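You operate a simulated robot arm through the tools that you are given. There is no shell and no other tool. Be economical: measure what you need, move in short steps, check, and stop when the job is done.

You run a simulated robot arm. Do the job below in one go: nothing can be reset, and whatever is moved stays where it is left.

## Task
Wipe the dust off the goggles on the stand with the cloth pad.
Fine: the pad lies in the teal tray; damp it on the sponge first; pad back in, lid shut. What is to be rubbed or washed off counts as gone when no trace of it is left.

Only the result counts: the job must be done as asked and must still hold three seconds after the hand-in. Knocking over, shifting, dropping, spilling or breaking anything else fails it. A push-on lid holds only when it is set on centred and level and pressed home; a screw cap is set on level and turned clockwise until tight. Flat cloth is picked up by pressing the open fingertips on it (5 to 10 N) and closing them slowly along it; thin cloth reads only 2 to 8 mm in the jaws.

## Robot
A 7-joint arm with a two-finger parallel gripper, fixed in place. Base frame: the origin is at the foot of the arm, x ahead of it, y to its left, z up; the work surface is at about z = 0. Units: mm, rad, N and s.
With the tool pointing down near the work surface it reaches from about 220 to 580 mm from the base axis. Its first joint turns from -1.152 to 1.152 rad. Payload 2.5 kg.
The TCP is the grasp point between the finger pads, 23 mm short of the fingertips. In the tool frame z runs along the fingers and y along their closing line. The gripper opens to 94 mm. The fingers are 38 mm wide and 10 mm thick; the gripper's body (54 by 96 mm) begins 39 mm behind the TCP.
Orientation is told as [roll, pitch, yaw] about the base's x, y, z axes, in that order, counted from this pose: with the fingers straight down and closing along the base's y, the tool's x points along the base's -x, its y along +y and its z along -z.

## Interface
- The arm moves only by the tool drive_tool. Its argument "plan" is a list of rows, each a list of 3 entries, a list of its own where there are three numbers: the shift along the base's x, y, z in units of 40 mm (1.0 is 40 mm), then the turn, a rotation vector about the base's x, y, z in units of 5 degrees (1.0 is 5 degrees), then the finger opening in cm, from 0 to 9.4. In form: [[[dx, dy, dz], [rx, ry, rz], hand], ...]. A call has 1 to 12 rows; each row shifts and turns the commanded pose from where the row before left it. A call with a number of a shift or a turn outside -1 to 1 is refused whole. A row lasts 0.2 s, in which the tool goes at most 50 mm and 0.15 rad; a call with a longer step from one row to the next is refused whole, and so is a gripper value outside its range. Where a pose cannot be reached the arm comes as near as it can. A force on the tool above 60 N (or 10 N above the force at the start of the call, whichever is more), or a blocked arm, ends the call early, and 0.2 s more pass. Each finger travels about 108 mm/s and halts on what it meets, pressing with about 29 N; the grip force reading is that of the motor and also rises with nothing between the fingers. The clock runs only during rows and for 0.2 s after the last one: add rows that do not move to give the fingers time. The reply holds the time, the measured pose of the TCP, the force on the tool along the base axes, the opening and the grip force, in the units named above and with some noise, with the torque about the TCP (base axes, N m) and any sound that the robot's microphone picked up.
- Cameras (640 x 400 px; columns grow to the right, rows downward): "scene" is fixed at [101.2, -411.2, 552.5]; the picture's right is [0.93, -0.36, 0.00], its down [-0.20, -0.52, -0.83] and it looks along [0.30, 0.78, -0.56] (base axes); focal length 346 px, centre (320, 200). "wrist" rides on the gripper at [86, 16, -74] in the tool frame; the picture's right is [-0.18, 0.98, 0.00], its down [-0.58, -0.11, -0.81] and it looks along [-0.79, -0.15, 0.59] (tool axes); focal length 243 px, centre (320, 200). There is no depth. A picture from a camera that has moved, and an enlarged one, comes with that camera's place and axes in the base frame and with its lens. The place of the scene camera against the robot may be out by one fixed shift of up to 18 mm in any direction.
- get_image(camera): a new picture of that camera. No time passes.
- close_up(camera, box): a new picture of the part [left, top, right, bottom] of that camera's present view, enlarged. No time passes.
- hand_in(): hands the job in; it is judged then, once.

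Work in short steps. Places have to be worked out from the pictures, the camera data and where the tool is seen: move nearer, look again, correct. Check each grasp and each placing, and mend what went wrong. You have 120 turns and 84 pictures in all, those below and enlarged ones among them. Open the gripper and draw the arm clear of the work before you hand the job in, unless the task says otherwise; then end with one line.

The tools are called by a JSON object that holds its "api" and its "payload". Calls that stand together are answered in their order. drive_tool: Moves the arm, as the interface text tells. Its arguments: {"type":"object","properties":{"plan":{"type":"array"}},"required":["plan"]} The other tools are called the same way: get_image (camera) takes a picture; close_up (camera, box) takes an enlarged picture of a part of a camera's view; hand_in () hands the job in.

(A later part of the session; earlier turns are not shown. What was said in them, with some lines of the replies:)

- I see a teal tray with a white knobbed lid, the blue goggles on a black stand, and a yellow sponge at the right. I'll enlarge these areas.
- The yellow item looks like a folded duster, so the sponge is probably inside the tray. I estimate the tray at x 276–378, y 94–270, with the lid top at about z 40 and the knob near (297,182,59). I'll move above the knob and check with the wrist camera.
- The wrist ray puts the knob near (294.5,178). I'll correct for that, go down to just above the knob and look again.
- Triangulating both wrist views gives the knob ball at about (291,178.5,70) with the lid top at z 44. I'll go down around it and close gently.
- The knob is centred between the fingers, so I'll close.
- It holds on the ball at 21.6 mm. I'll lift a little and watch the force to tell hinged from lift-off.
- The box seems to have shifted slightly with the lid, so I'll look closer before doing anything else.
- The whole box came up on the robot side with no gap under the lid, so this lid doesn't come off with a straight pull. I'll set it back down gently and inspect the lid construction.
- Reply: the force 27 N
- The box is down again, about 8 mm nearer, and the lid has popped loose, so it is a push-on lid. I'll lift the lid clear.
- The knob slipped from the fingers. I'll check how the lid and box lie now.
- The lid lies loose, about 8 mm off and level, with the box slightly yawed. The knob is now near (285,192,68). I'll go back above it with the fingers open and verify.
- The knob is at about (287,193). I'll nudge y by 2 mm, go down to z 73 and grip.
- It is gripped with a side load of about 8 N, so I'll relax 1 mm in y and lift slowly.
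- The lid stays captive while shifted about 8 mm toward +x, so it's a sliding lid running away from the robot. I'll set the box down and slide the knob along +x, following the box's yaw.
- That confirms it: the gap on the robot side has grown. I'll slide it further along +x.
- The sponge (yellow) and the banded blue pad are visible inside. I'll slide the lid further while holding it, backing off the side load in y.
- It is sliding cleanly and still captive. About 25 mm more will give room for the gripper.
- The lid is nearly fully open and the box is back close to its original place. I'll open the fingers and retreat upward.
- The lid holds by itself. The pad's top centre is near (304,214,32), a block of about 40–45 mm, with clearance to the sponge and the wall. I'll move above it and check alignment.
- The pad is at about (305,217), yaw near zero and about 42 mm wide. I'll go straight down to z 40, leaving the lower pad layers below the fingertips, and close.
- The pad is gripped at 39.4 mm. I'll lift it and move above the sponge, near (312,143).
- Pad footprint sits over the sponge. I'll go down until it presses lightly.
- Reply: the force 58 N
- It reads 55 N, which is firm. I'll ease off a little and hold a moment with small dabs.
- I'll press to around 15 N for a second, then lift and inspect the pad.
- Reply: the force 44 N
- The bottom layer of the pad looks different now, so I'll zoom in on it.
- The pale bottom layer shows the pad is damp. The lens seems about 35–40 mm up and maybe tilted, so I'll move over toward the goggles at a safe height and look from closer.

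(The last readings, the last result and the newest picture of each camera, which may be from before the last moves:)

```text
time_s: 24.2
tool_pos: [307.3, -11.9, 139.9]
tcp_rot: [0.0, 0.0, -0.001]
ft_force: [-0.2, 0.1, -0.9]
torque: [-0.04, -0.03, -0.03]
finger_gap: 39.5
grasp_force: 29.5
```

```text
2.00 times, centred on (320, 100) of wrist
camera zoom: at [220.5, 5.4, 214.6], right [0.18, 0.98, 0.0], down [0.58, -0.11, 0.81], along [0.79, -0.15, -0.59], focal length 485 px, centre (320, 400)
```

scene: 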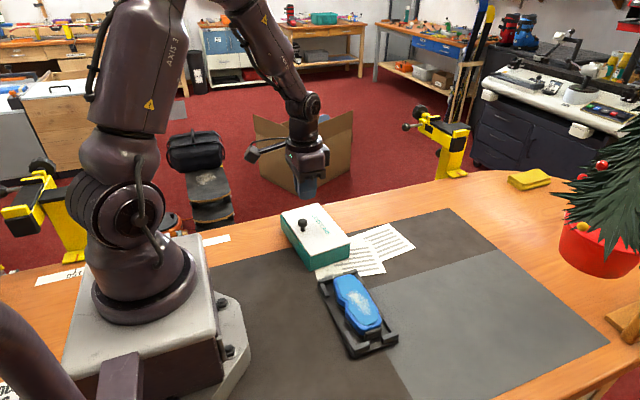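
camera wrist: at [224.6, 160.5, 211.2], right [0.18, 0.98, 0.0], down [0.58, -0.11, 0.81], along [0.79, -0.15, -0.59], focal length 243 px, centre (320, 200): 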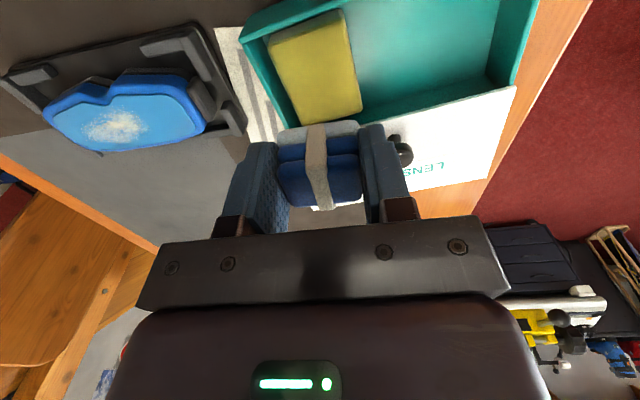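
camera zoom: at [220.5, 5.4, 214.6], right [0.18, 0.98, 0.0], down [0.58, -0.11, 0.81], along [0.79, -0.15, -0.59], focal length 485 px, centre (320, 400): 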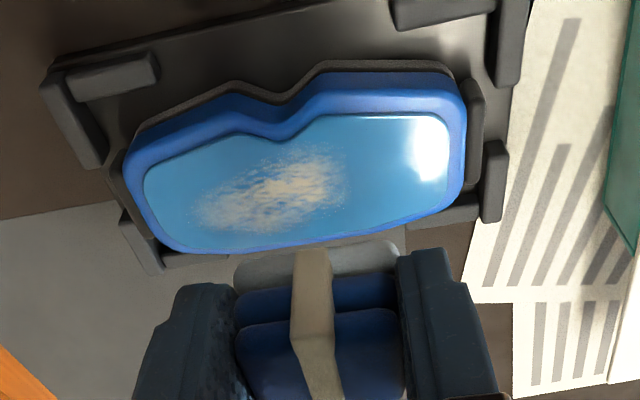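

Triangulation from two wrist views shows the lens tilted about 20° toward the robot: its -x edge is at z≈33 and its +x edge at z≈47, centre about (318,-25,40). The dust spans y≈-66 to -2. I'll tilt the tool -20° about y while coming to standoff.

{"api": "drive_tool", "payload": {"plan": [[[-0.05, -0.15, -0.25], [0, -1, 0], 2.4], [[-0.05, -0.15, -0.25], [0, -1, 0], 2.4], [[-0.05, -0.15, -0.25], [0, -1, 0], 2.4], [[-0.06, -0.13, -0.25], [0, -1, 0], 2.4], [[0, 0, 0], [0, 0, 0], 2.4]]}}

{"api": "close_up", "payload": {"camera": "scene", "box": [290, 220, 430, 360]}}

{"api": "get_image", "payload": {"camera": "wrist"}}

```text
time_s: 25.4
tool_pos: [297.1, -32.7, 99.7]
tcp_rot: [-0.001, -0.349, 0.0]
ft_force: [-0.6, 0.7, 0.5]
torque: [-0.01, -0.01, 0.0]
finger_gap: 39.1
grasp_force: 29.1
```

```text
2.86 times, centred on (360, 290) of scene
camera zoom: at [101.2, -411.2, 552.5], right [0.93, -0.36, 0.0], down [-0.2, -0.52, -0.83], along [0.3, 0.78, -0.56], focal length 988 px, centre (206, -57)
```

zoom: 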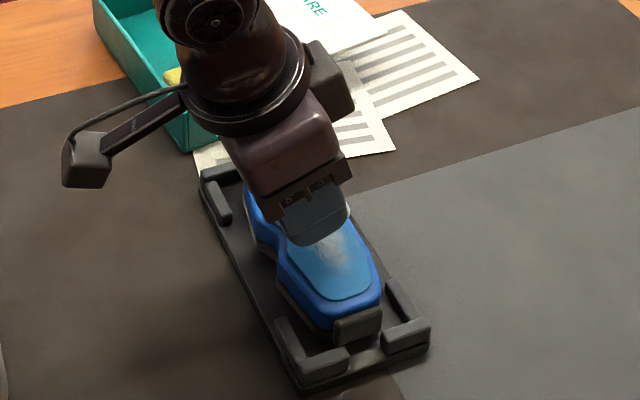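

```text
39 pictures are left
camera wrist: at [191.3, -16.5, 140.4], right [0.17, 0.98, 0.06], down [0.27, -0.11, 0.96], along [0.95, -0.15, -0.28], focal length 243 px, centre (320, 200)
```

wrist: 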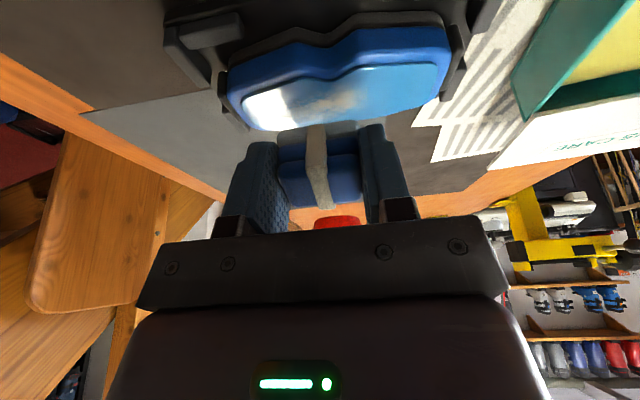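

This low view helps measure the tilt, so I'll zoom in on the lens edges.

{"api": "close_up", "payload": {"camera": "wrist", "box": [210, 0, 480, 170]}}

```text
2.35 times, centred on (345, 85) of wrist
camera zoom: at [191.3, -16.5, 140.4], right [0.17, 0.98, 0.06], down [0.27, -0.11, 0.96], along [0.95, -0.15, -0.28], focal length 571 px, centre (261, 471)
```

zoom: 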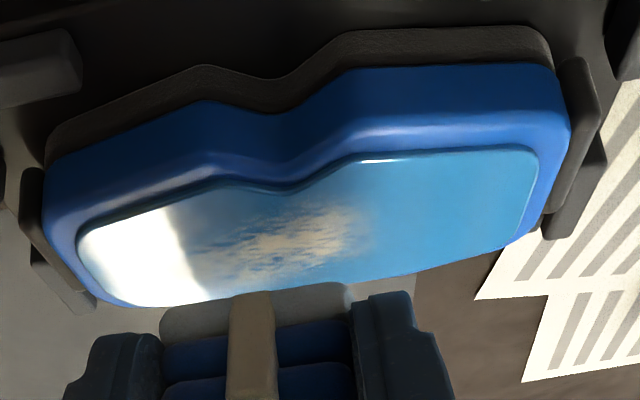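

A cross-check of all three views and the scene camera shows I misread a point: the lens is actually level, at z≈42, x 300–336, y -78 to 33. I'll undo the tilt and position over the -y part of the dust.

{"api": "drive_tool", "payload": {"plan": [[[0.1, 0, 0.2], [0, 1, 0], 2.4], [[0.15, -0.12, 0.1], [0, 1, 0], 2.4], [[0.15, -0.12, 0], [0, 1, 0], 2.4], [[0.15, -0.12, 0], [0, 1, 0], 2.4], [[0, 0, -0.3], [0, 0, 0], 2.4], [[0, 0, -0.2], [0, 0, 0], 2.4]]}}

{"api": "close_up", "payload": {"camera": "scene", "box": [300, 240, 420, 360]}}

{"api": "close_up", "payload": {"camera": "wrist", "box": [160, 0, 480, 200]}}

```text
time_s: 26.8
tool_pos: [321.5, -47.6, 93.1]
tcp_rot: [0.001, 0.001, -0.002]
ft_force: [-0.6, 0.3, -0.2]
torque: [0.03, -0.01, -0.02]
finger_gap: 39.3
grasp_force: 28.9
```

```text
3.33 times, centred on (360, 300) of scene
camera zoom: at [101.2, -411.2, 552.5], right [0.93, -0.36, 0.0], down [-0.2, -0.52, -0.83], along [0.3, 0.78, -0.56], focal length 1153 px, centre (187, -133)
```

zoom: 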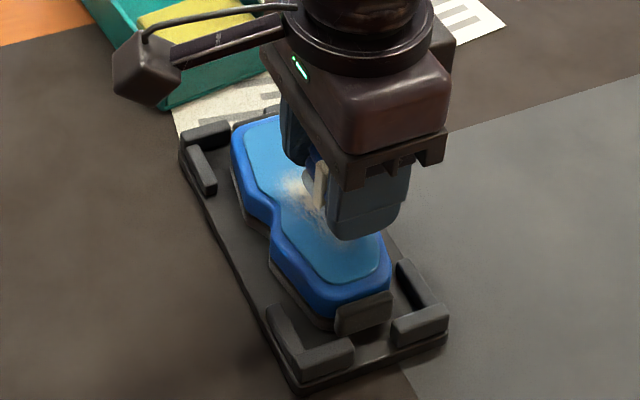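

```text
2.00 times, centred on (320, 100) of wrist
camera zoom: at [234.0, -31.6, 167.2], right [0.18, 0.98, 0.0], down [0.58, -0.11, 0.81], along [0.79, -0.15, -0.59], focal length 485 px, centre (320, 400)
```

zoom: 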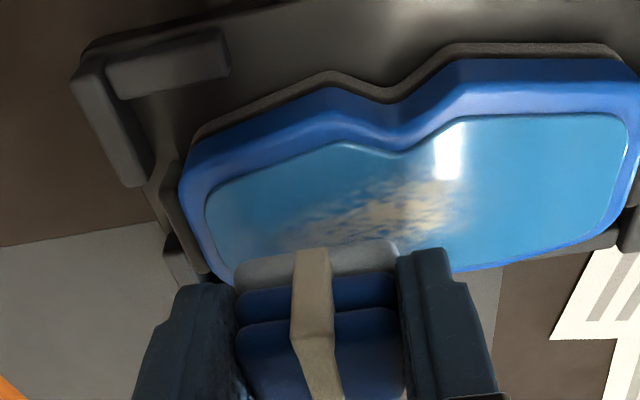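

The dust lies at y≈-60 to -5 and x≈302–330, under the sweep I planned. I'll go down until I feel light contact.

{"api": "drive_tool", "payload": {"plan": [[[-0.04, 0, -0.25], [0, 0, 0], 2.4], [[0, 0, -0.04], [0, 0, 0], 2.4], [[0, 0, 0], [0, 0, 0], 2.4]]}}

```text
time_s: 27.6
tool_pos: [317.4, -48.1, 80.9]
tcp_rot: [0.001, 0.001, 0.001]
ft_force: [0.4, -0.7, -0.5]
torque: [0.01, -0.02, -0.01]
finger_gap: 39.6
grasp_force: 28.9
```

No contact yet at z 81, so I'll continue in small steps.

{"api": "drive_tool", "payload": {"plan": [[[0, 0, -0.03], [0, 0, 0], 2.4], [[0, 0, -0.03], [0, 0, 0], 2.4], [[0, 0, 0], [0, 0, 0], 2.4]]}}

```text
time_s: 28.4
tool_pos: [318.5, -47.1, 77.9]
tcp_rot: [0.002, 0.0, 0.001]
ft_force: [0.5, -0.3, -0.3]
torque: [0.02, 0.01, -0.02]
finger_gap: 39.4
grasp_force: 29.0
```

{"api": "drive_tool", "payload": {"plan": [[[0, 0, -0.025], [0, 0, 0], 2.4], [[0, 0, -0.025], [0, 0, 0], 2.4], [[0, 0, 0], [0, 0, 0], 2.4]]}}

```text
time_s: 29.2
tool_pos: [317.7, -48.4, 76.7]
tcp_rot: [0.0, 0.0, 0.001]
ft_force: [0.8, 0.1, -1.0]
torque: [0.0, 0.05, -0.01]
finger_gap: 39.4
grasp_force: 28.7
```

Still free at z 76.7. I'll keep stepping down.

{"api": "drive_tool", "payload": {"plan": [[[0, 0, -0.025], [0, 0, 0], 2.4], [[0, 0, -0.025], [0, 0, 0], 2.4], [[0, 0, 0], [0, 0, 0], 2.4]]}}

{"api": "close_up", "payload": {"camera": "scene", "box": [320, 260, 400, 340]}}

```text
time_s: 30.0
tool_pos: [317.3, -48.9, 74.5]
tcp_rot: [0.0, 0.0, -0.001]
ft_force: [-0.2, 0.0, -0.9]
torque: [0.01, -0.03, 0.0]
finger_gap: 39.1
grasp_force: 29.5
```

```text
5.00 times, centred on (360, 300) of scene
camera zoom: at [101.2, -411.2, 552.5], right [0.93, -0.36, 0.0], down [-0.2, -0.52, -0.83], along [0.3, 0.78, -0.56], focal length 1730 px, centre (120, -300)
```

zoom: 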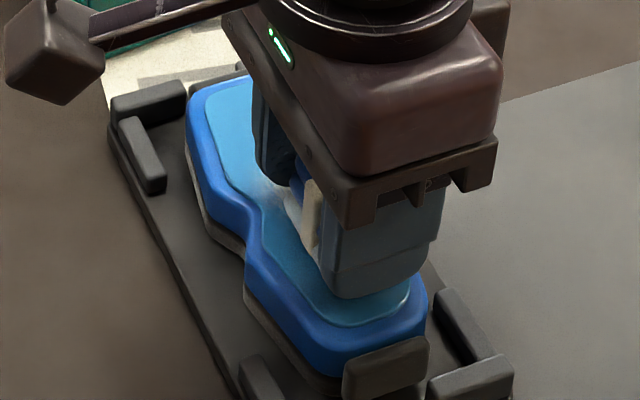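

{"api": "drive_tool", "payload": {"plan": [[[0, 0, -0.025], [0, 0, 0], 2.4], [[0, 0, -0.025], [0, 0, 0], 2.4], [[0, 0, 0], [0, 0, 0], 2.4]]}}

```text
time_s: 30.8
tool_pos: [319.3, -47.4, 73.5]
tcp_rot: [-0.003, -0.002, 0.0]
ft_force: [-8.6, -2.0, 34.6]
torque: [-0.02, 0.09, 0.02]
finger_gap: 39.3
grasp_force: 29.7
```

Contact at z≈74, level judging by the small torque. I'll ease to about 10 N, then wipe along y.

{"api": "drive_tool", "payload": {"plan": [[[0, 0, 0.015], [0, 0, 0], 2.4], [[0, 0, 0], [0, 0, 0], 2.4]]}}

```text
time_s: 31.4
tool_pos: [319.1, -48.2, 72.3]
tcp_rot: [0.0, -0.003, 0.0]
ft_force: [-2.1, -3.9, 25.2]
torque: [-0.07, -0.03, 0.01]
finger_gap: 39.5
grasp_force: 28.9
```

{"api": "drive_tool", "payload": {"plan": [[[0, 0, 0.012], [0, 0, 0], 2.4], [[0, 0.12, 0], [0, 0, 0], 2.4], [[0, 0.12, 0], [0, 0, 0], 2.4], [[0, 0.12, 0], [0, 0, 0], 2.4]]}}

{"api": "close_up", "payload": {"camera": "scene", "box": [300, 240, 420, 360]}}

```text
time_s: 32.4
tool_pos: [317.8, -33.6, 74.2]
tcp_rot: [-0.001, 0.0, 0.0]
ft_force: [-0.3, -3.2, 9.8]
torque: [-0.12, -0.15, -0.01]
finger_gap: 39.2
grasp_force: 29.7
```

```text
3.33 times, centred on (360, 300) of scene
camera zoom: at [101.1, -411.2, 552.6], right [0.93, -0.36, 0.0], down [-0.2, -0.52, -0.83], along [0.3, 0.78, -0.56], focal length 1153 px, centre (187, -133)
```

zoom: 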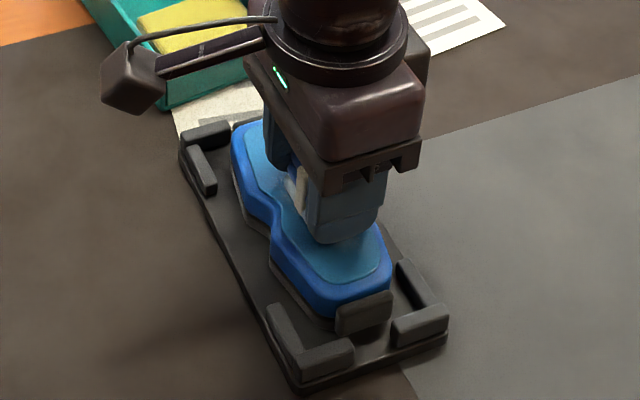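

About 10 N, and the goggles stay put. I'll continue the strokes to y≈-5 and back, with a small x offset.

{"api": "drive_tool", "payload": {"plan": [[[0, 0.12, 0], [0, 0, 0], 2.4], [[0, 0.12, 0], [0, 0, 0], 2.4], [[0, 0.12, 0], [0, 0, 0], 2.4], [[0, 0.12, 0], [0, 0, 0], 2.4], [[0, 0.12, 0], [0, 0, 0], 2.4], [[-0.1, 0, 0], [0, 0, 0], 2.4], [[0, -0.15, 0], [0, 0, 0], 2.4], [[0, -0.15, 0], [0, 0, 0], 2.4], [[0, -0.15, 0], [0, 0, 0], 2.4], [[0, -0.15, 0], [0, 0, 0], 2.4], [[0, -0.15, 0], [0, 0, 0], 2.4], [[0, -0.15, 0], [0, 0, 0], 2.4]]}}

{"api": "drive_tool", "payload": {"plan": [[[0, -0.1, 0], [0, 0, 0], 2.4], [[0, -0.1, 0], [0, 0, 0], 2.4], [[0.2, 0, 0], [0, 0, 0], 2.4], [[0, 0.15, 0], [0, 0, 0], 2.4], [[0, 0.15, 0], [0, 0, 0], 2.4], [[0, 0.15, 0], [0, 0, 0], 2.4], [[0, 0.15, 0], [0, 0, 0], 2.4], [[0, 0.15, 0], [0, 0, 0], 2.4], [[0, 0.15, 0], [0, 0, 0], 2.4], [[0, 0.15, 0], [0, 0, 0], 2.4], [[0, 0.1, 0], [0, 0, 0], 2.4]]}}

{"api": "close_up", "payload": {"camera": "scene", "box": [300, 240, 420, 360]}}

```text
time_s: 35.0
tool_pos: [313.7, -45.1, 74.1]
tcp_rot: [0.0, 0.0, 0.0]
ft_force: [-0.9, 5.8, 17.4]
torque: [0.15, -0.1, 0.04]
finger_gap: 39.4
grasp_force: 29.1
```

```text
time_s: 37.4
tool_pos: [322.0, -7.4, 74.3]
tcp_rot: [0.0, -0.001, -0.001]
ft_force: [-0.8, -2.5, 4.9]
torque: [-0.04, -0.05, -0.03]
finger_gap: 39.4
grasp_force: 29.2
```

```text
3.33 times, centred on (360, 300) of scene
camera zoom: at [101.2, -411.2, 552.5], right [0.93, -0.36, 0.0], down [-0.2, -0.52, -0.83], along [0.3, 0.78, -0.56], focal length 1153 px, centre (187, -133)
```

zoom: 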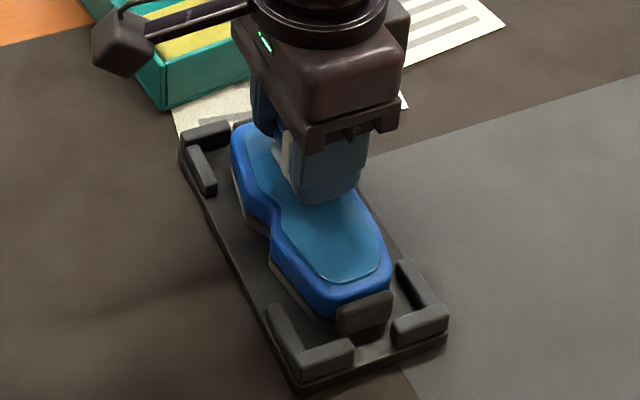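

Looks clean so far. I'll lift off and inspect the whole lens.

{"api": "drive_tool", "payload": {"plan": [[[0, 0, 0.3], [0, 0, 0], 2.4], [[-0.1, 0.3, 0.9], [0, 0, 0], 2.4], [[-0.1, 0.9, 0.6], [0, 0, 0], 2.4], [[0, 0.9, 0.2], [0, 0, 0], 2.4], [[0, 0, 0], [0, 0, 0], 2.4]]}}

{"api": "close_up", "payload": {"camera": "wrist", "box": [60, 0, 380, 200]}}

{"api": "close_up", "payload": {"camera": "scene", "box": [310, 260, 410, 340]}}

```text
time_s: 38.6
tool_pos: [314.3, 77.8, 154.5]
tcp_rot: [0.0, -0.001, -0.002]
ft_force: [0.1, 0.2, -0.3]
torque: [0.02, -0.02, 0.0]
finger_gap: 39.2
grasp_force: 29.6
```

```text
2.00 times, centred on (220, 100) of wrist
camera zoom: at [228.3, 94.5, 228.7], right [0.19, 0.98, 0.0], down [0.58, -0.11, 0.81], along [0.79, -0.15, -0.59], focal length 485 px, centre (520, 400)
```

zoom: 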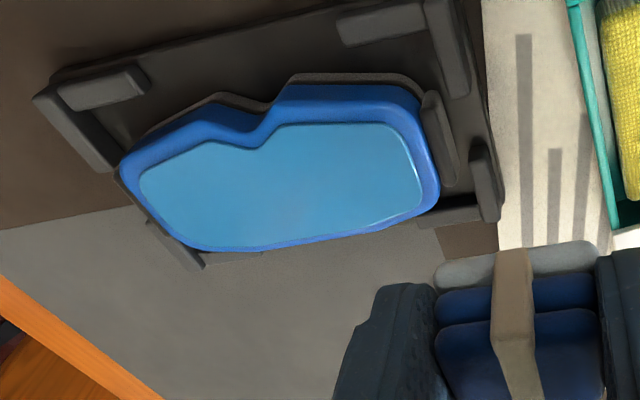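

```text
5.00 times, centred on (360, 300) of scene
camera zoom: at [101.2, -411.2, 552.5], right [0.93, -0.36, 0.0], down [-0.2, -0.52, -0.83], along [0.3, 0.78, -0.56], focal length 1730 px, centre (120, -300)
```

zoom: 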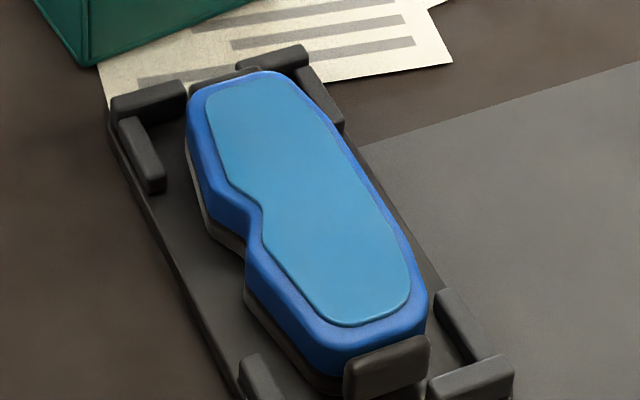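

The lens looks clean. I'll take a tighter check for faint traces.

{"api": "close_up", "payload": {"camera": "wrist", "box": [120, 50, 280, 130]}}

{"api": "close_up", "payload": {"camera": "scene", "box": [335, 270, 390, 325]}}

```text
4.00 times, centred on (200, 90) of wrist
camera zoom: at [228.3, 94.5, 228.7], right [0.19, 0.98, 0.0], down [0.58, -0.11, 0.81], along [0.79, -0.15, -0.59], focal length 970 px, centre (800, 640)
```

zoom: 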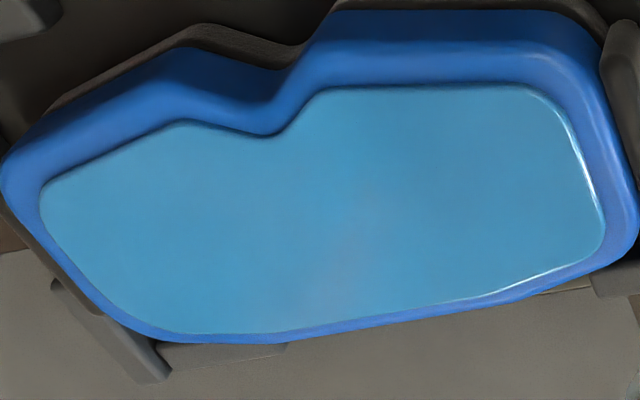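

```text
7.27 times, centred on (362, 298) of scene
camera zoom: at [101.2, -411.2, 552.5], right [0.93, -0.36, 0.0], down [-0.2, -0.52, -0.83], along [0.3, 0.78, -0.56], focal length 2516 px, centre (11, -509)
```

zoom: 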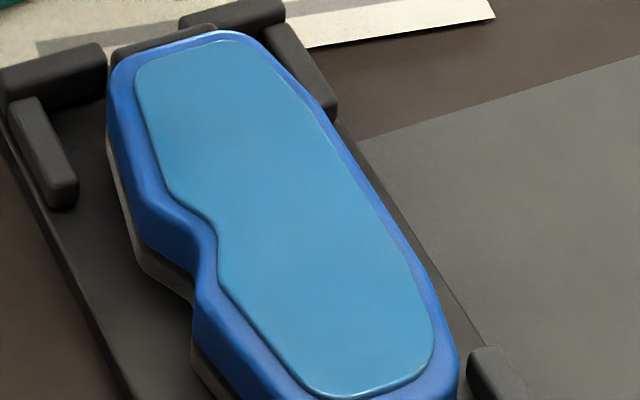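

There is a very faint greyish hint near (329,-29). I'll do another pass there with somewhat firmer contact.

{"api": "drive_tool", "payload": {"plan": [[[0.06, -0.9, 0], [0, 0, 0], 2.4], [[0.06, -0.9, 0], [0, 0, 0], 2.4], [[0.06, -0.9, -0.2], [0, 0, 0], 2.4], [[0.06, -0.45, -0.7], [0, 0, 0], 2.4], [[0, 0, -0.7], [0, 0, 0], 2.4], [[0, 0, -0.33], [0, 0, 0], 2.4], [[0, 0, 0], [0, 0, 0], 2.4]]}}

```text
time_s: 40.2
tool_pos: [323.9, -48.7, 75.8]
tcp_rot: [0.001, -0.001, 0.0]
ft_force: [0.3, 0.4, -1.8]
torque: [0.0, 0.01, -0.02]
finger_gap: 39.2
grasp_force: 29.5
```

{"api": "drive_tool", "payload": {"plan": [[[0, 0, -0.03], [0, 0, 0], 2.4], [[0, 0, -0.025], [0, 0, 0], 2.4], [[0, 0, 0], [0, 0, 0], 2.4]]}}

```text
time_s: 41.0
tool_pos: [324.2, -49.4, 75.0]
tcp_rot: [-0.001, 0.0, -0.001]
ft_force: [0.7, -1.2, -0.7]
torque: [0.03, -0.01, 0.04]
finger_gap: 39.3
grasp_force: 29.1
```

{"api": "drive_tool", "payload": {"plan": [[[0, 0, -0.02], [0, 0, 0], 2.4], [[0, 0, -0.015], [0, 0, 0], 2.4], [[0, 0, 0], [0, 0, 0], 2.4]]}}

```text
time_s: 41.8
tool_pos: [323.1, -50.1, 74.3]
tcp_rot: [0.0, -0.004, 0.0]
ft_force: [-3.5, 2.5, 21.6]
torque: [0.07, 0.09, 0.02]
finger_gap: 39.2
grasp_force: 28.7
```

About 21 N of contact. I'll stroke along y at several x offsets.

{"api": "drive_tool", "payload": {"plan": [[[0, 0.15, 0], [0, 0, 0], 2.4], [[0, 0.15, 0], [0, 0, 0], 2.4], [[0, 0.15, 0], [0, 0, 0], 2.4], [[0, 0.15, 0], [0, 0, 0], 2.4], [[0, 0.15, 0], [0, 0, 0], 2.4], [[0, 0.15, 0], [0, 0, 0], 2.4], [[0, 0.15, 0], [0, 0, 0], 2.4], [[-0.15, 0, 0], [0, 0, 0], 2.4], [[0, -0.15, 0], [0, 0, 0], 2.4], [[0, -0.15, 0], [0, 0, 0], 2.4], [[0, -0.15, 0], [0, 0, 0], 2.4], [[0, -0.15, 0], [0, 0, 0], 2.4]]}}

{"api": "drive_tool", "payload": {"plan": [[[0, -0.15, 0], [0, 0, 0], 2.4], [[0, -0.15, 0], [0, 0, 0], 2.4], [[0, -0.15, 0], [0, 0, 0], 2.4], [[-0.12, 0, 0], [0, 0, 0], 2.4], [[0, 0.15, 0], [0, 0, 0], 2.4], [[0, 0.15, 0], [0, 0, 0], 2.4], [[0, 0.15, 0], [0, 0, 0], 2.4], [[0, 0.15, 0], [0, 0, 0], 2.4], [[0, 0.15, 0], [0, 0, 0], 2.4], [[0, 0.15, 0], [0, 0, 0], 2.4], [[0, 0.15, 0], [0, 0, 0], 2.4]]}}

{"api": "drive_tool", "payload": {"plan": [[[0, 0, 0.3], [0, 0, 0], 2.4], [[0, 0.3, 0.9], [0, 0, 0], 2.4], [[0, 0.9, 0.6], [0, 0, 0], 2.4], [[0, 0.9, 0.2], [0, 0, 0], 2.4], [[0, 0, 0], [0, 0, 0], 2.4]]}}

{"api": "close_up", "payload": {"camera": "wrist", "box": [120, 50, 280, 130]}}

{"api": "get_image", "payload": {"camera": "scene"}}

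```text
time_s: 44.4
tool_pos: [318.8, -30.8, 73.3]
tcp_rot: [0.0, -0.001, -0.001]
ft_force: [-1.7, 11.9, 39.3]
torque: [0.36, -0.14, 0.03]
finger_gap: 39.4
grasp_force: 29.3
```

```text
time_s: 46.8
tool_pos: [314.4, -8.7, 73.9]
tcp_rot: [0.0, -0.003, -0.002]
ft_force: [0.6, -11.8, 38.5]
torque: [-0.33, -0.12, -0.04]
finger_gap: 39.3
grasp_force: 28.5
```

```text
time_s: 48.0
tool_pos: [313.7, 76.8, 151.6]
tcp_rot: [-0.001, 0.0, -0.002]
ft_force: [-0.3, 0.4, -0.9]
torque: [0.03, 0.01, 0.01]
finger_gap: 39.3
grasp_force: 29.4
```

```text
4.00 times, centred on (200, 90) of wrist
camera zoom: at [227.3, 92.8, 226.3], right [0.19, 0.98, 0.0], down [0.58, -0.11, 0.81], along [0.79, -0.15, -0.59], focal length 970 px, centre (800, 640)
```

zoom: 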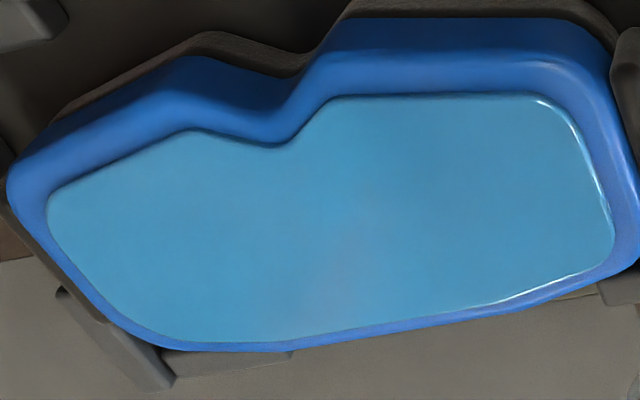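

```text
27 pictures are left
```

scene: 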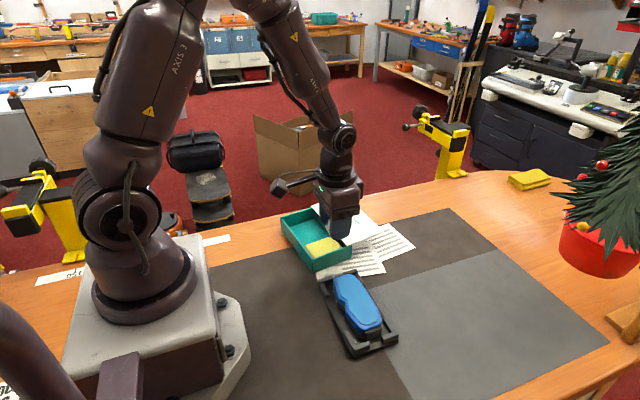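

The lens is clean; the faint tint is unchanged, so it's a reflection. Now I'll take the pad back over its place in the tray at (306,217).

{"api": "drive_tool", "payload": {"plan": [[[-0.05, 0.9, 0], [0, 0, 0], 2.4], [[-0.05, 0.9, 0], [0, 0, 0], 2.4], [[-0.05, 0.9, -0.2], [0, 0, 0], 2.4], [[-0.04, 0.8, -0.4], [0, 0, 0], 2.4], [[0, 0, -0.5], [0, 0, 0], 2.4], [[0, 0, 0], [0, 0, 0], 2.4]]}}

{"api": "get_image", "payload": {"camera": "wrist"}}

{"api": "close_up", "payload": {"camera": "scene", "box": [265, 180, 395, 280]}}

```text
time_s: 49.4
tool_pos: [305.5, 217.3, 110.0]
tcp_rot: [-0.001, 0.0, -0.004]
ft_force: [-0.4, 0.3, -0.5]
torque: [0.01, -0.04, 0.0]
finger_gap: 39.0
grasp_force: 29.3
```

```text
26 pictures are left
camera wrist: at [219.2, 233.1, 183.4], right [0.19, 0.98, 0.0], down [0.58, -0.11, 0.81], along [0.79, -0.15, -0.59], focal length 243 px, centre (320, 200)
```

wrist: 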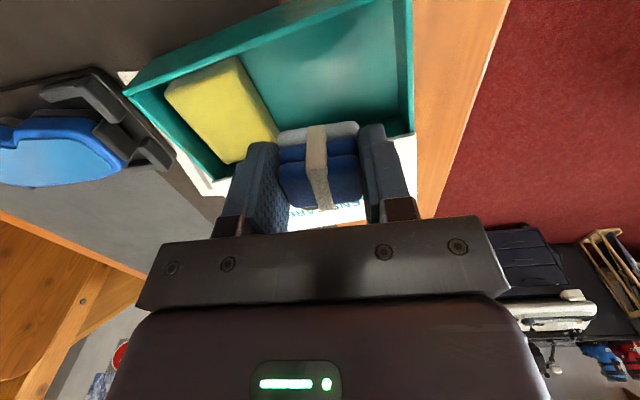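

```text
4.00 times, centred on (330, 230) of scene
camera zoom: at [101.2, -411.2, 552.5], right [0.93, -0.36, 0.0], down [-0.2, -0.52, -0.83], along [0.3, 0.78, -0.56], focal length 1384 px, centre (280, 80)
```

zoom: 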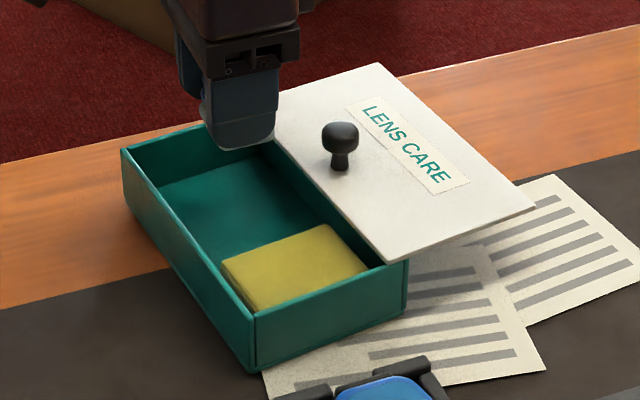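

The tray is unchanged. I'll go down to about z 43, then settle gently.

{"api": "drive_tool", "payload": {"plan": [[[0, 0, -0.7], [0, 0, 0], 2.4], [[0, 0, -0.7], [0, 0, 0], 2.4], [[0, 0, -0.27], [0, 0, 0], 2.4], [[0, 0, 0], [0, 0, 0], 2.4]]}}

```text
time_s: 50.4
tool_pos: [305.6, 215.5, 41.2]
tcp_rot: [0.0, -0.001, 0.002]
ft_force: [0.6, -1.0, 0.3]
torque: [-0.02, -0.02, -0.01]
finger_gap: 39.4
grasp_force: 29.3
```

{"api": "drive_tool", "payload": {"plan": [[[0, 0, -0.025], [0, 0, 0], 2.4], [[0, 0, -0.02], [0, 0, 0], 2.4], [[0, 0, 0], [0, 0, 0], 2.4]]}}

```text
time_s: 51.2
tool_pos: [306.0, 217.4, 40.1]
tcp_rot: [0.0, 0.001, -0.001]
ft_force: [-0.1, -0.7, -1.4]
torque: [0.0, 0.0, 0.01]
finger_gap: 39.4
grasp_force: 28.5
```

{"api": "drive_tool", "payload": {"plan": [[[0, 0, -0.02], [0, 0, 0], 2.4], [[0, 0, 0], [0, 0, 0], 2.4], [[0, 0, 0], [0, 0, 0], 4.2], [[0, 0, 0], [0, 0, 0], 5.0], [[0, 0, 0], [0, 0, 0], 5.6], [[0, 0, 0.5], [0, 0, 0], 5.6], [[0, 0, 0.9], [0, 0, 0], 5.6], [[0, 0, 0.6], [0, 0, 0], 5.6], [[0, 0, 0], [0, 0, 0], 5.0]]}}

{"api": "close_up", "payload": {"camera": "scene", "box": [265, 180, 395, 280]}}

{"api": "get_image", "payload": {"camera": "wrist"}}

```text
time_s: 53.2
tool_pos: [307.0, 214.9, 120.4]
tcp_rot: [-0.001, 0.001, 0.0]
ft_force: [0.1, 0.7, -0.3]
torque: [-0.01, 0.0, 0.01]
finger_gap: 50.2
grasp_force: 0.1
```

```text
4.00 times, centred on (330, 230) of scene
camera zoom: at [101.2, -411.2, 552.5], right [0.93, -0.36, 0.0], down [-0.2, -0.52, -0.83], along [0.3, 0.78, -0.56], focal length 1384 px, centre (280, 80)
```

zoom: 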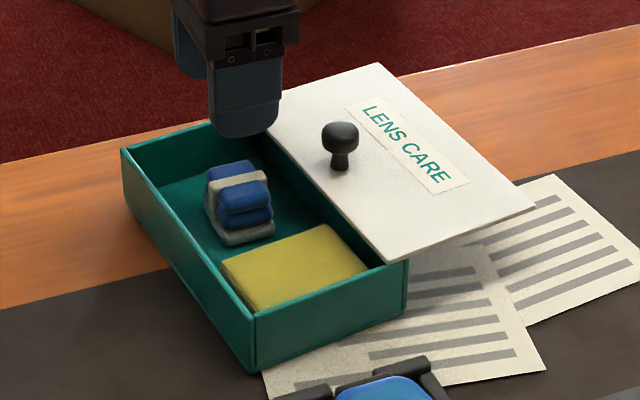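

```text
23 pictures are left
camera wrist: at [219.1, 232.7, 194.5], right [0.18, 0.98, 0.0], down [0.58, -0.11, 0.81], along [0.79, -0.15, -0.59], focal length 243 px, centre (320, 200)
```

wrist: 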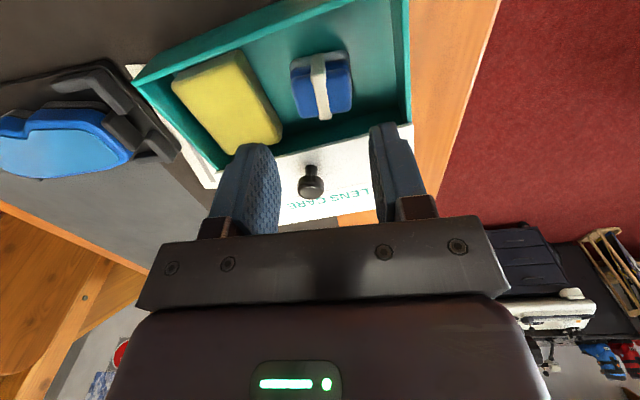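

The pad is back on the tray floor. Next I'll go over the knob at (369,196.5) and grip it to slide the lid shut.

{"api": "drive_tool", "payload": {"plan": [[[0.8, -0.2, 0], [0, 0, 0], 5], [[0.76, -0.26, 0], [0, 0, 0], 5], [[0, 0, -0.6], [0, 0, 0], 5], [[0, 0, -0.5], [0, 0, 0], 4], [[0, 0, 0], [0, 0, 0], 3]]}}

{"api": "get_image", "payload": {"camera": "wrist"}}

```text
time_s: 54.4
tool_pos: [367.7, 197.3, 75.4]
tcp_rot: [0.001, -0.001, 0.001]
ft_force: [0.0, -0.5, 0.8]
torque: [0.01, -0.01, -0.01]
finger_gap: 30.3
grasp_force: 0.0
```

```text
22 pictures are left
camera wrist: at [281.0, 214.0, 149.4], right [0.18, 0.98, 0.0], down [0.58, -0.11, 0.81], along [0.79, -0.15, -0.59], focal length 243 px, centre (320, 200)
```

wrist: 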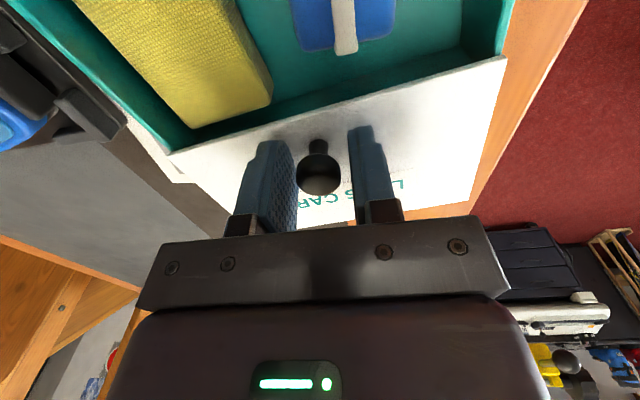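

The knob is slightly left of centre. The lid edge shows the tray yawed about 7°, so I'll grip and slide along (-0.99,-0.12).

{"api": "drive_tool", "payload": {"plan": [[[0, -0.03, 0], [0, 0, 0], 2.4], [[0, 0, 0], [0, 0, 0], 1.5], [[0, 0, 0], [0, 0, 0], 0.5], [[0, 0, 0], [0, 0, 0], 0], [[-0.2, -0.024, 0], [0, 0, 0], 0], [[-0.2, -0.024, 0], [0, 0, 0], 0], [[-0.2, -0.024, 0], [0, 0, 0], 0]]}}

{"api": "close_up", "payload": {"camera": "scene", "box": [265, 180, 395, 280]}}

```text
time_s: 56.0
tool_pos: [344.1, 192.9, 75.1]
tcp_rot: [0.001, -0.001, -0.001]
ft_force: [0.4, -0.9, 0.1]
torque: [0.01, 0.31, 0.09]
finger_gap: 21.2
grasp_force: 29.0
```

```text
4.00 times, centred on (330, 230) of scene
camera zoom: at [101.2, -411.2, 552.5], right [0.93, -0.36, 0.0], down [-0.2, -0.52, -0.83], along [0.3, 0.78, -0.56], focal length 1384 px, centre (280, 80)
```

zoom: 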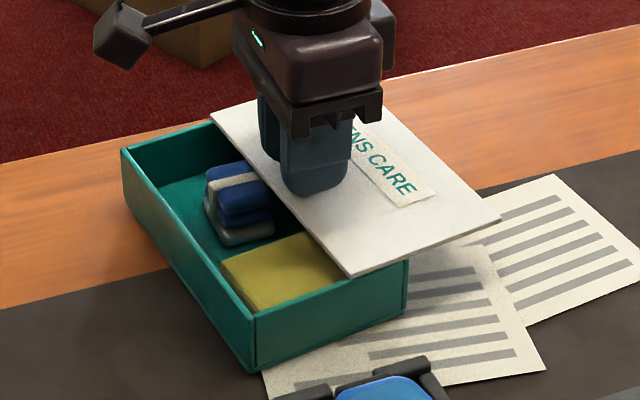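

It slides smoothly with no load. Continuing.

{"api": "drive_tool", "payload": {"plan": [[[-0.2, -0.024, 0], [0, 0, 0], 0], [[-0.2, -0.024, 0], [0, 0, 0], 0], [[-0.2, -0.024, 0], [0, 0, 0], 0], [[-0.2, -0.024, 0], [0, 0, 0], 0], [[-0.15, -0.018, 0], [0, 0, 0], 0]]}}

{"api": "close_up", "payload": {"camera": "scene", "box": [265, 180, 395, 280]}}

{"api": "get_image", "payload": {"camera": "wrist"}}

```text
time_s: 57.2
tool_pos: [306.3, 187.8, 75.2]
tcp_rot: [-0.002, 0.0, -0.002]
ft_force: [2.6, -9.7, 4.4]
torque: [-0.12, 0.16, 0.08]
finger_gap: 21.1
grasp_force: 29.5
```

```text
4.00 times, centred on (330, 230) of scene
camera zoom: at [101.2, -411.2, 552.5], right [0.93, -0.36, 0.0], down [-0.2, -0.52, -0.83], along [0.3, 0.78, -0.56], focal length 1384 px, centre (280, 80)
```

zoom: 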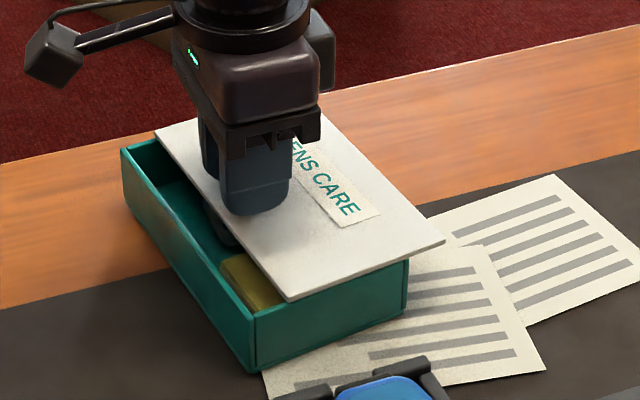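

```text
19 pictures are left
camera wrist: at [219.9, 205.3, 149.5], right [0.19, 0.98, 0.0], down [0.58, -0.11, 0.81], along [0.79, -0.15, -0.59], focal length 243 px, centre (320, 200)
```

wrist: 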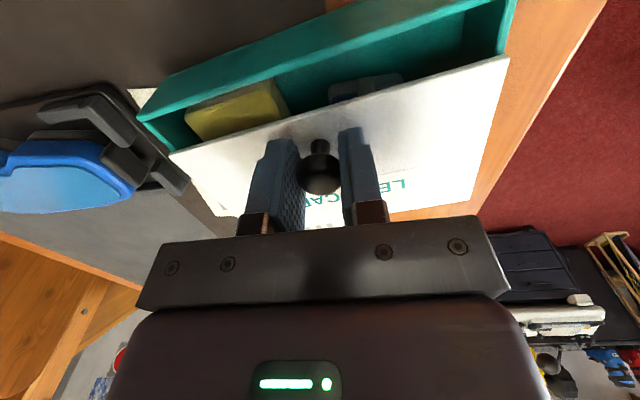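

About 25 mm of gap remains. I'll relieve the side load by going slightly -y and continue.

{"api": "drive_tool", "payload": {"plan": [[[-0.15, -0.045, 0], [0, 0, 0], 0], [[-0.15, -0.025, 0], [0, 0, 0], 0], [[-0.1, -0.012, 0], [0, 0, 0], 0]]}}

{"api": "close_up", "payload": {"camera": "scene", "box": [265, 180, 395, 280]}}

```text
time_s: 58.0
tool_pos: [289.0, 185.7, 75.7]
tcp_rot: [0.0, 0.001, 0.0]
ft_force: [1.1, -3.2, 4.1]
torque: [-0.02, 0.2, 0.0]
finger_gap: 21.4
grasp_force: 28.2
```

```text
4.00 times, centred on (330, 230) of scene
camera zoom: at [101.2, -411.2, 552.5], right [0.93, -0.36, 0.0], down [-0.2, -0.52, -0.83], along [0.3, 0.78, -0.56], focal length 1384 px, centre (280, 80)
```

zoom: 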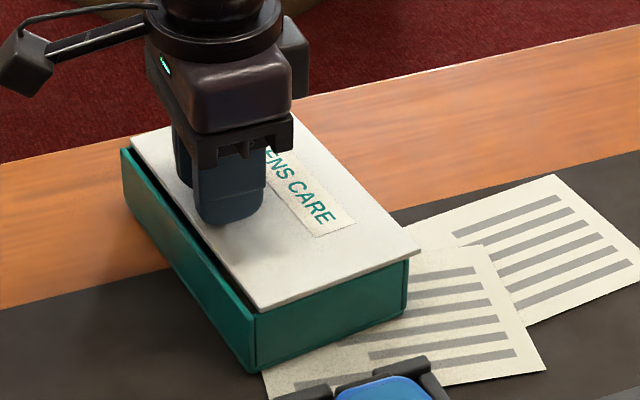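

About 8–10 mm is left. I'll slide on in small steps and watch for the end stop.

{"api": "drive_tool", "payload": {"plan": [[[-0.08, -0.015, 0], [0, 0, 0], 0], [[-0.06, -0.01, 0], [0, 0, 0], 0], [[-0.05, -0.006, 0], [0, 0, 0], 0]]}}

{"api": "close_up", "payload": {"camera": "scene", "box": [265, 180, 395, 280]}}

{"api": "get_image", "payload": {"camera": "wrist"}}

```text
time_s: 58.8
tool_pos: [281.7, 186.4, 75.5]
tcp_rot: [0.001, -0.001, 0.0]
ft_force: [3.4, 3.8, -0.1]
torque: [0.13, 0.01, 0.05]
finger_gap: 20.9
grasp_force: 29.4
```

```text
4.00 times, centred on (330, 230) of scene
camera zoom: at [101.2, -411.2, 552.5], right [0.93, -0.36, 0.0], down [-0.2, -0.52, -0.83], along [0.3, 0.78, -0.56], focal length 1384 px, centre (280, 80)
```

zoom: 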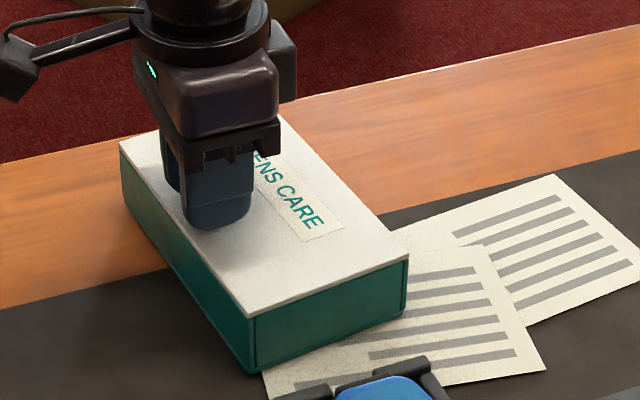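

```text
16 pictures are left
camera wrist: at [196.1, 201.5, 149.5], right [0.18, 0.98, 0.0], down [0.58, -0.11, 0.81], along [0.79, -0.15, -0.59], focal length 243 px, centre (320, 200)
```

wrist: 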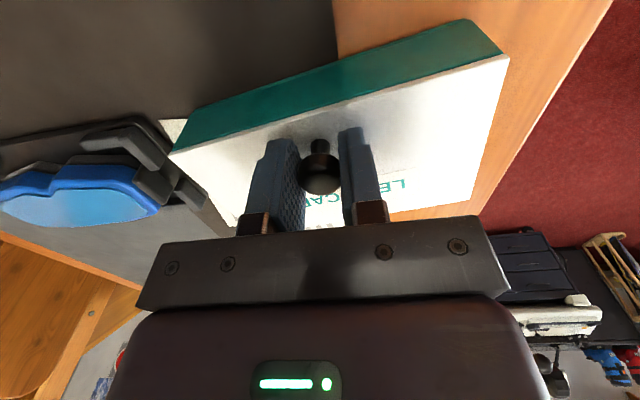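

It's nearly flush. I'll push gently to the end stop and check the force.

{"api": "drive_tool", "payload": {"plan": [[[-0.025, -0.02, 0], [0, 0, 0], 0], [[-0.025, -0.003, 0], [0, 0, 0], 0], [[0, 0, 0], [0, 0, 0], 0]]}}

{"api": "close_up", "payload": {"camera": "scene", "box": [280, 220, 360, 280]}}

```text
time_s: 59.6
tool_pos: [280.1, 182.7, 75.9]
tcp_rot: [-0.001, 0.0, 0.0]
ft_force: [6.4, 0.6, 0.0]
torque: [0.02, 0.36, 0.06]
finger_gap: 21.5
grasp_force: 29.2
```

```text
6.67 times, centred on (320, 250) of scene
camera zoom: at [101.2, -411.2, 552.5], right [0.93, -0.36, 0.0], down [-0.2, -0.52, -0.83], along [0.3, 0.78, -0.56], focal length 2307 px, centre (320, -133)
```

zoom: 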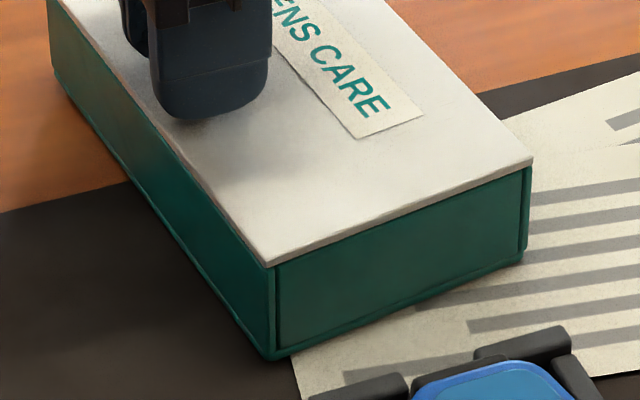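

The lid is flush and at its stop (6 N). I'll open and draw the arm clear.

{"api": "drive_tool", "payload": {"plan": [[[0, 0, 0], [0, 0, 0], 2.4], [[0, 0, 0], [0, 0, 0], 4], [[0, 0, 0], [0, 0, 0], 5], [[0, 0, 0.5], [0, 0, 0], 5], [[0, 0, 0.9], [0, 0, 0], 6], [[0, 0, 1], [0, 0, 0], 8], [[0, 0, 1], [0, 0, 0], 8], [[0, 0, 1], [0, 0, 0], 8], [[0, -0.5, 1], [0, 0, 0], 8]]}}

{"api": "get_image", "payload": {"camera": "scene"}}

{"api": "close_up", "payload": {"camera": "scene", "box": [265, 190, 425, 290]}}

{"api": "close_up", "payload": {"camera": "scene", "box": [310, 260, 410, 360]}}

{"api": "close_up", "payload": {"camera": "wrist", "box": [60, 0, 480, 240]}}

```text
time_s: 61.6
tool_pos: [281.1, 162.9, 292.5]
tcp_rot: [0.001, 0.0, 0.0]
ft_force: [-0.1, -0.7, 0.3]
torque: [0.0, 0.01, -0.01]
finger_gap: 79.7
grasp_force: 0.1
```

```text
14 pictures are left
```

scene: 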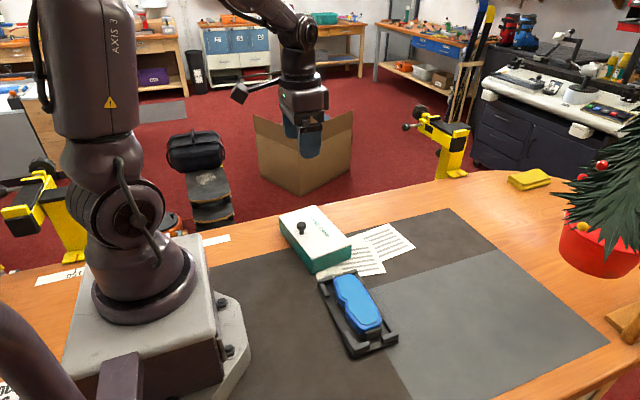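

```text
4.00 times, centred on (345, 240) of scene
camera zoom: at [101.2, -411.2, 552.5], right [0.93, -0.36, 0.0], down [-0.2, -0.52, -0.83], along [0.3, 0.78, -0.56], focal length 1384 px, centre (220, 40)
```

zoom: 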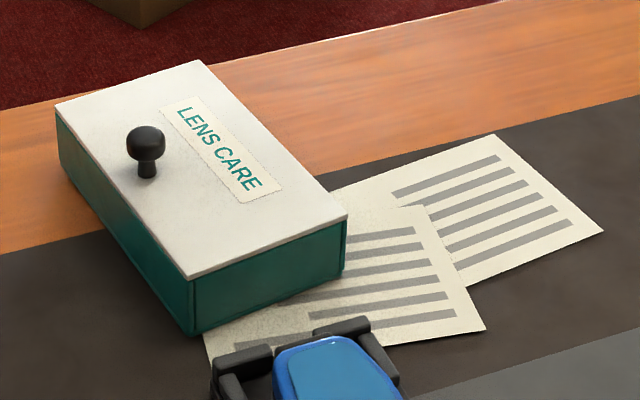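

```text
4.00 times, centred on (360, 310) of scene
camera zoom: at [101.2, -411.2, 552.5], right [0.93, -0.36, 0.0], down [-0.2, -0.52, -0.83], along [0.3, 0.78, -0.56], focal length 1384 px, centre (160, -240)
```

zoom: 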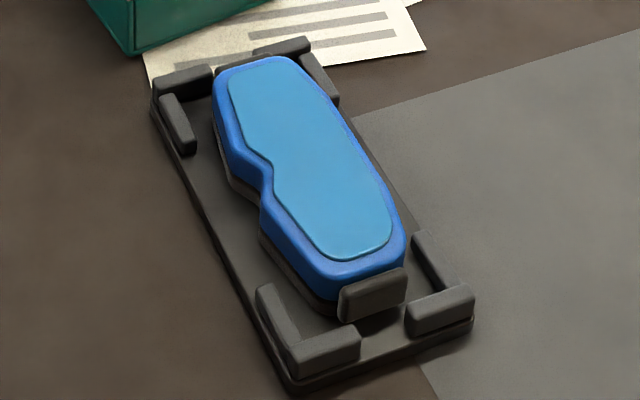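

```text
1.52 times, centred on (270, 120) of wrist
camera zoom: at [194.6, 179.5, 367.0], right [0.18, 0.98, 0.0], down [0.58, -0.11, 0.81], along [0.79, -0.15, -0.59], focal length 370 px, centre (396, 322)
```

zoom: 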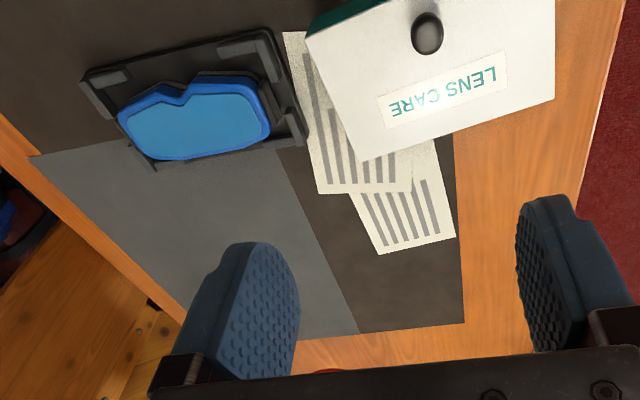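

The lens is clean, the pad is in the tray with the lid shut, the goggles and stand haven't moved, and the arm is clear. Handing in.

{"api": "hand_in", "payload": {}}

```text
The job is handed in.
```

The goggles are wiped clean with the damped pad, and the pad is back in the tray with the lid slid shut; working the lid open left the tray turned about 7° and a few millimetres off its first place.
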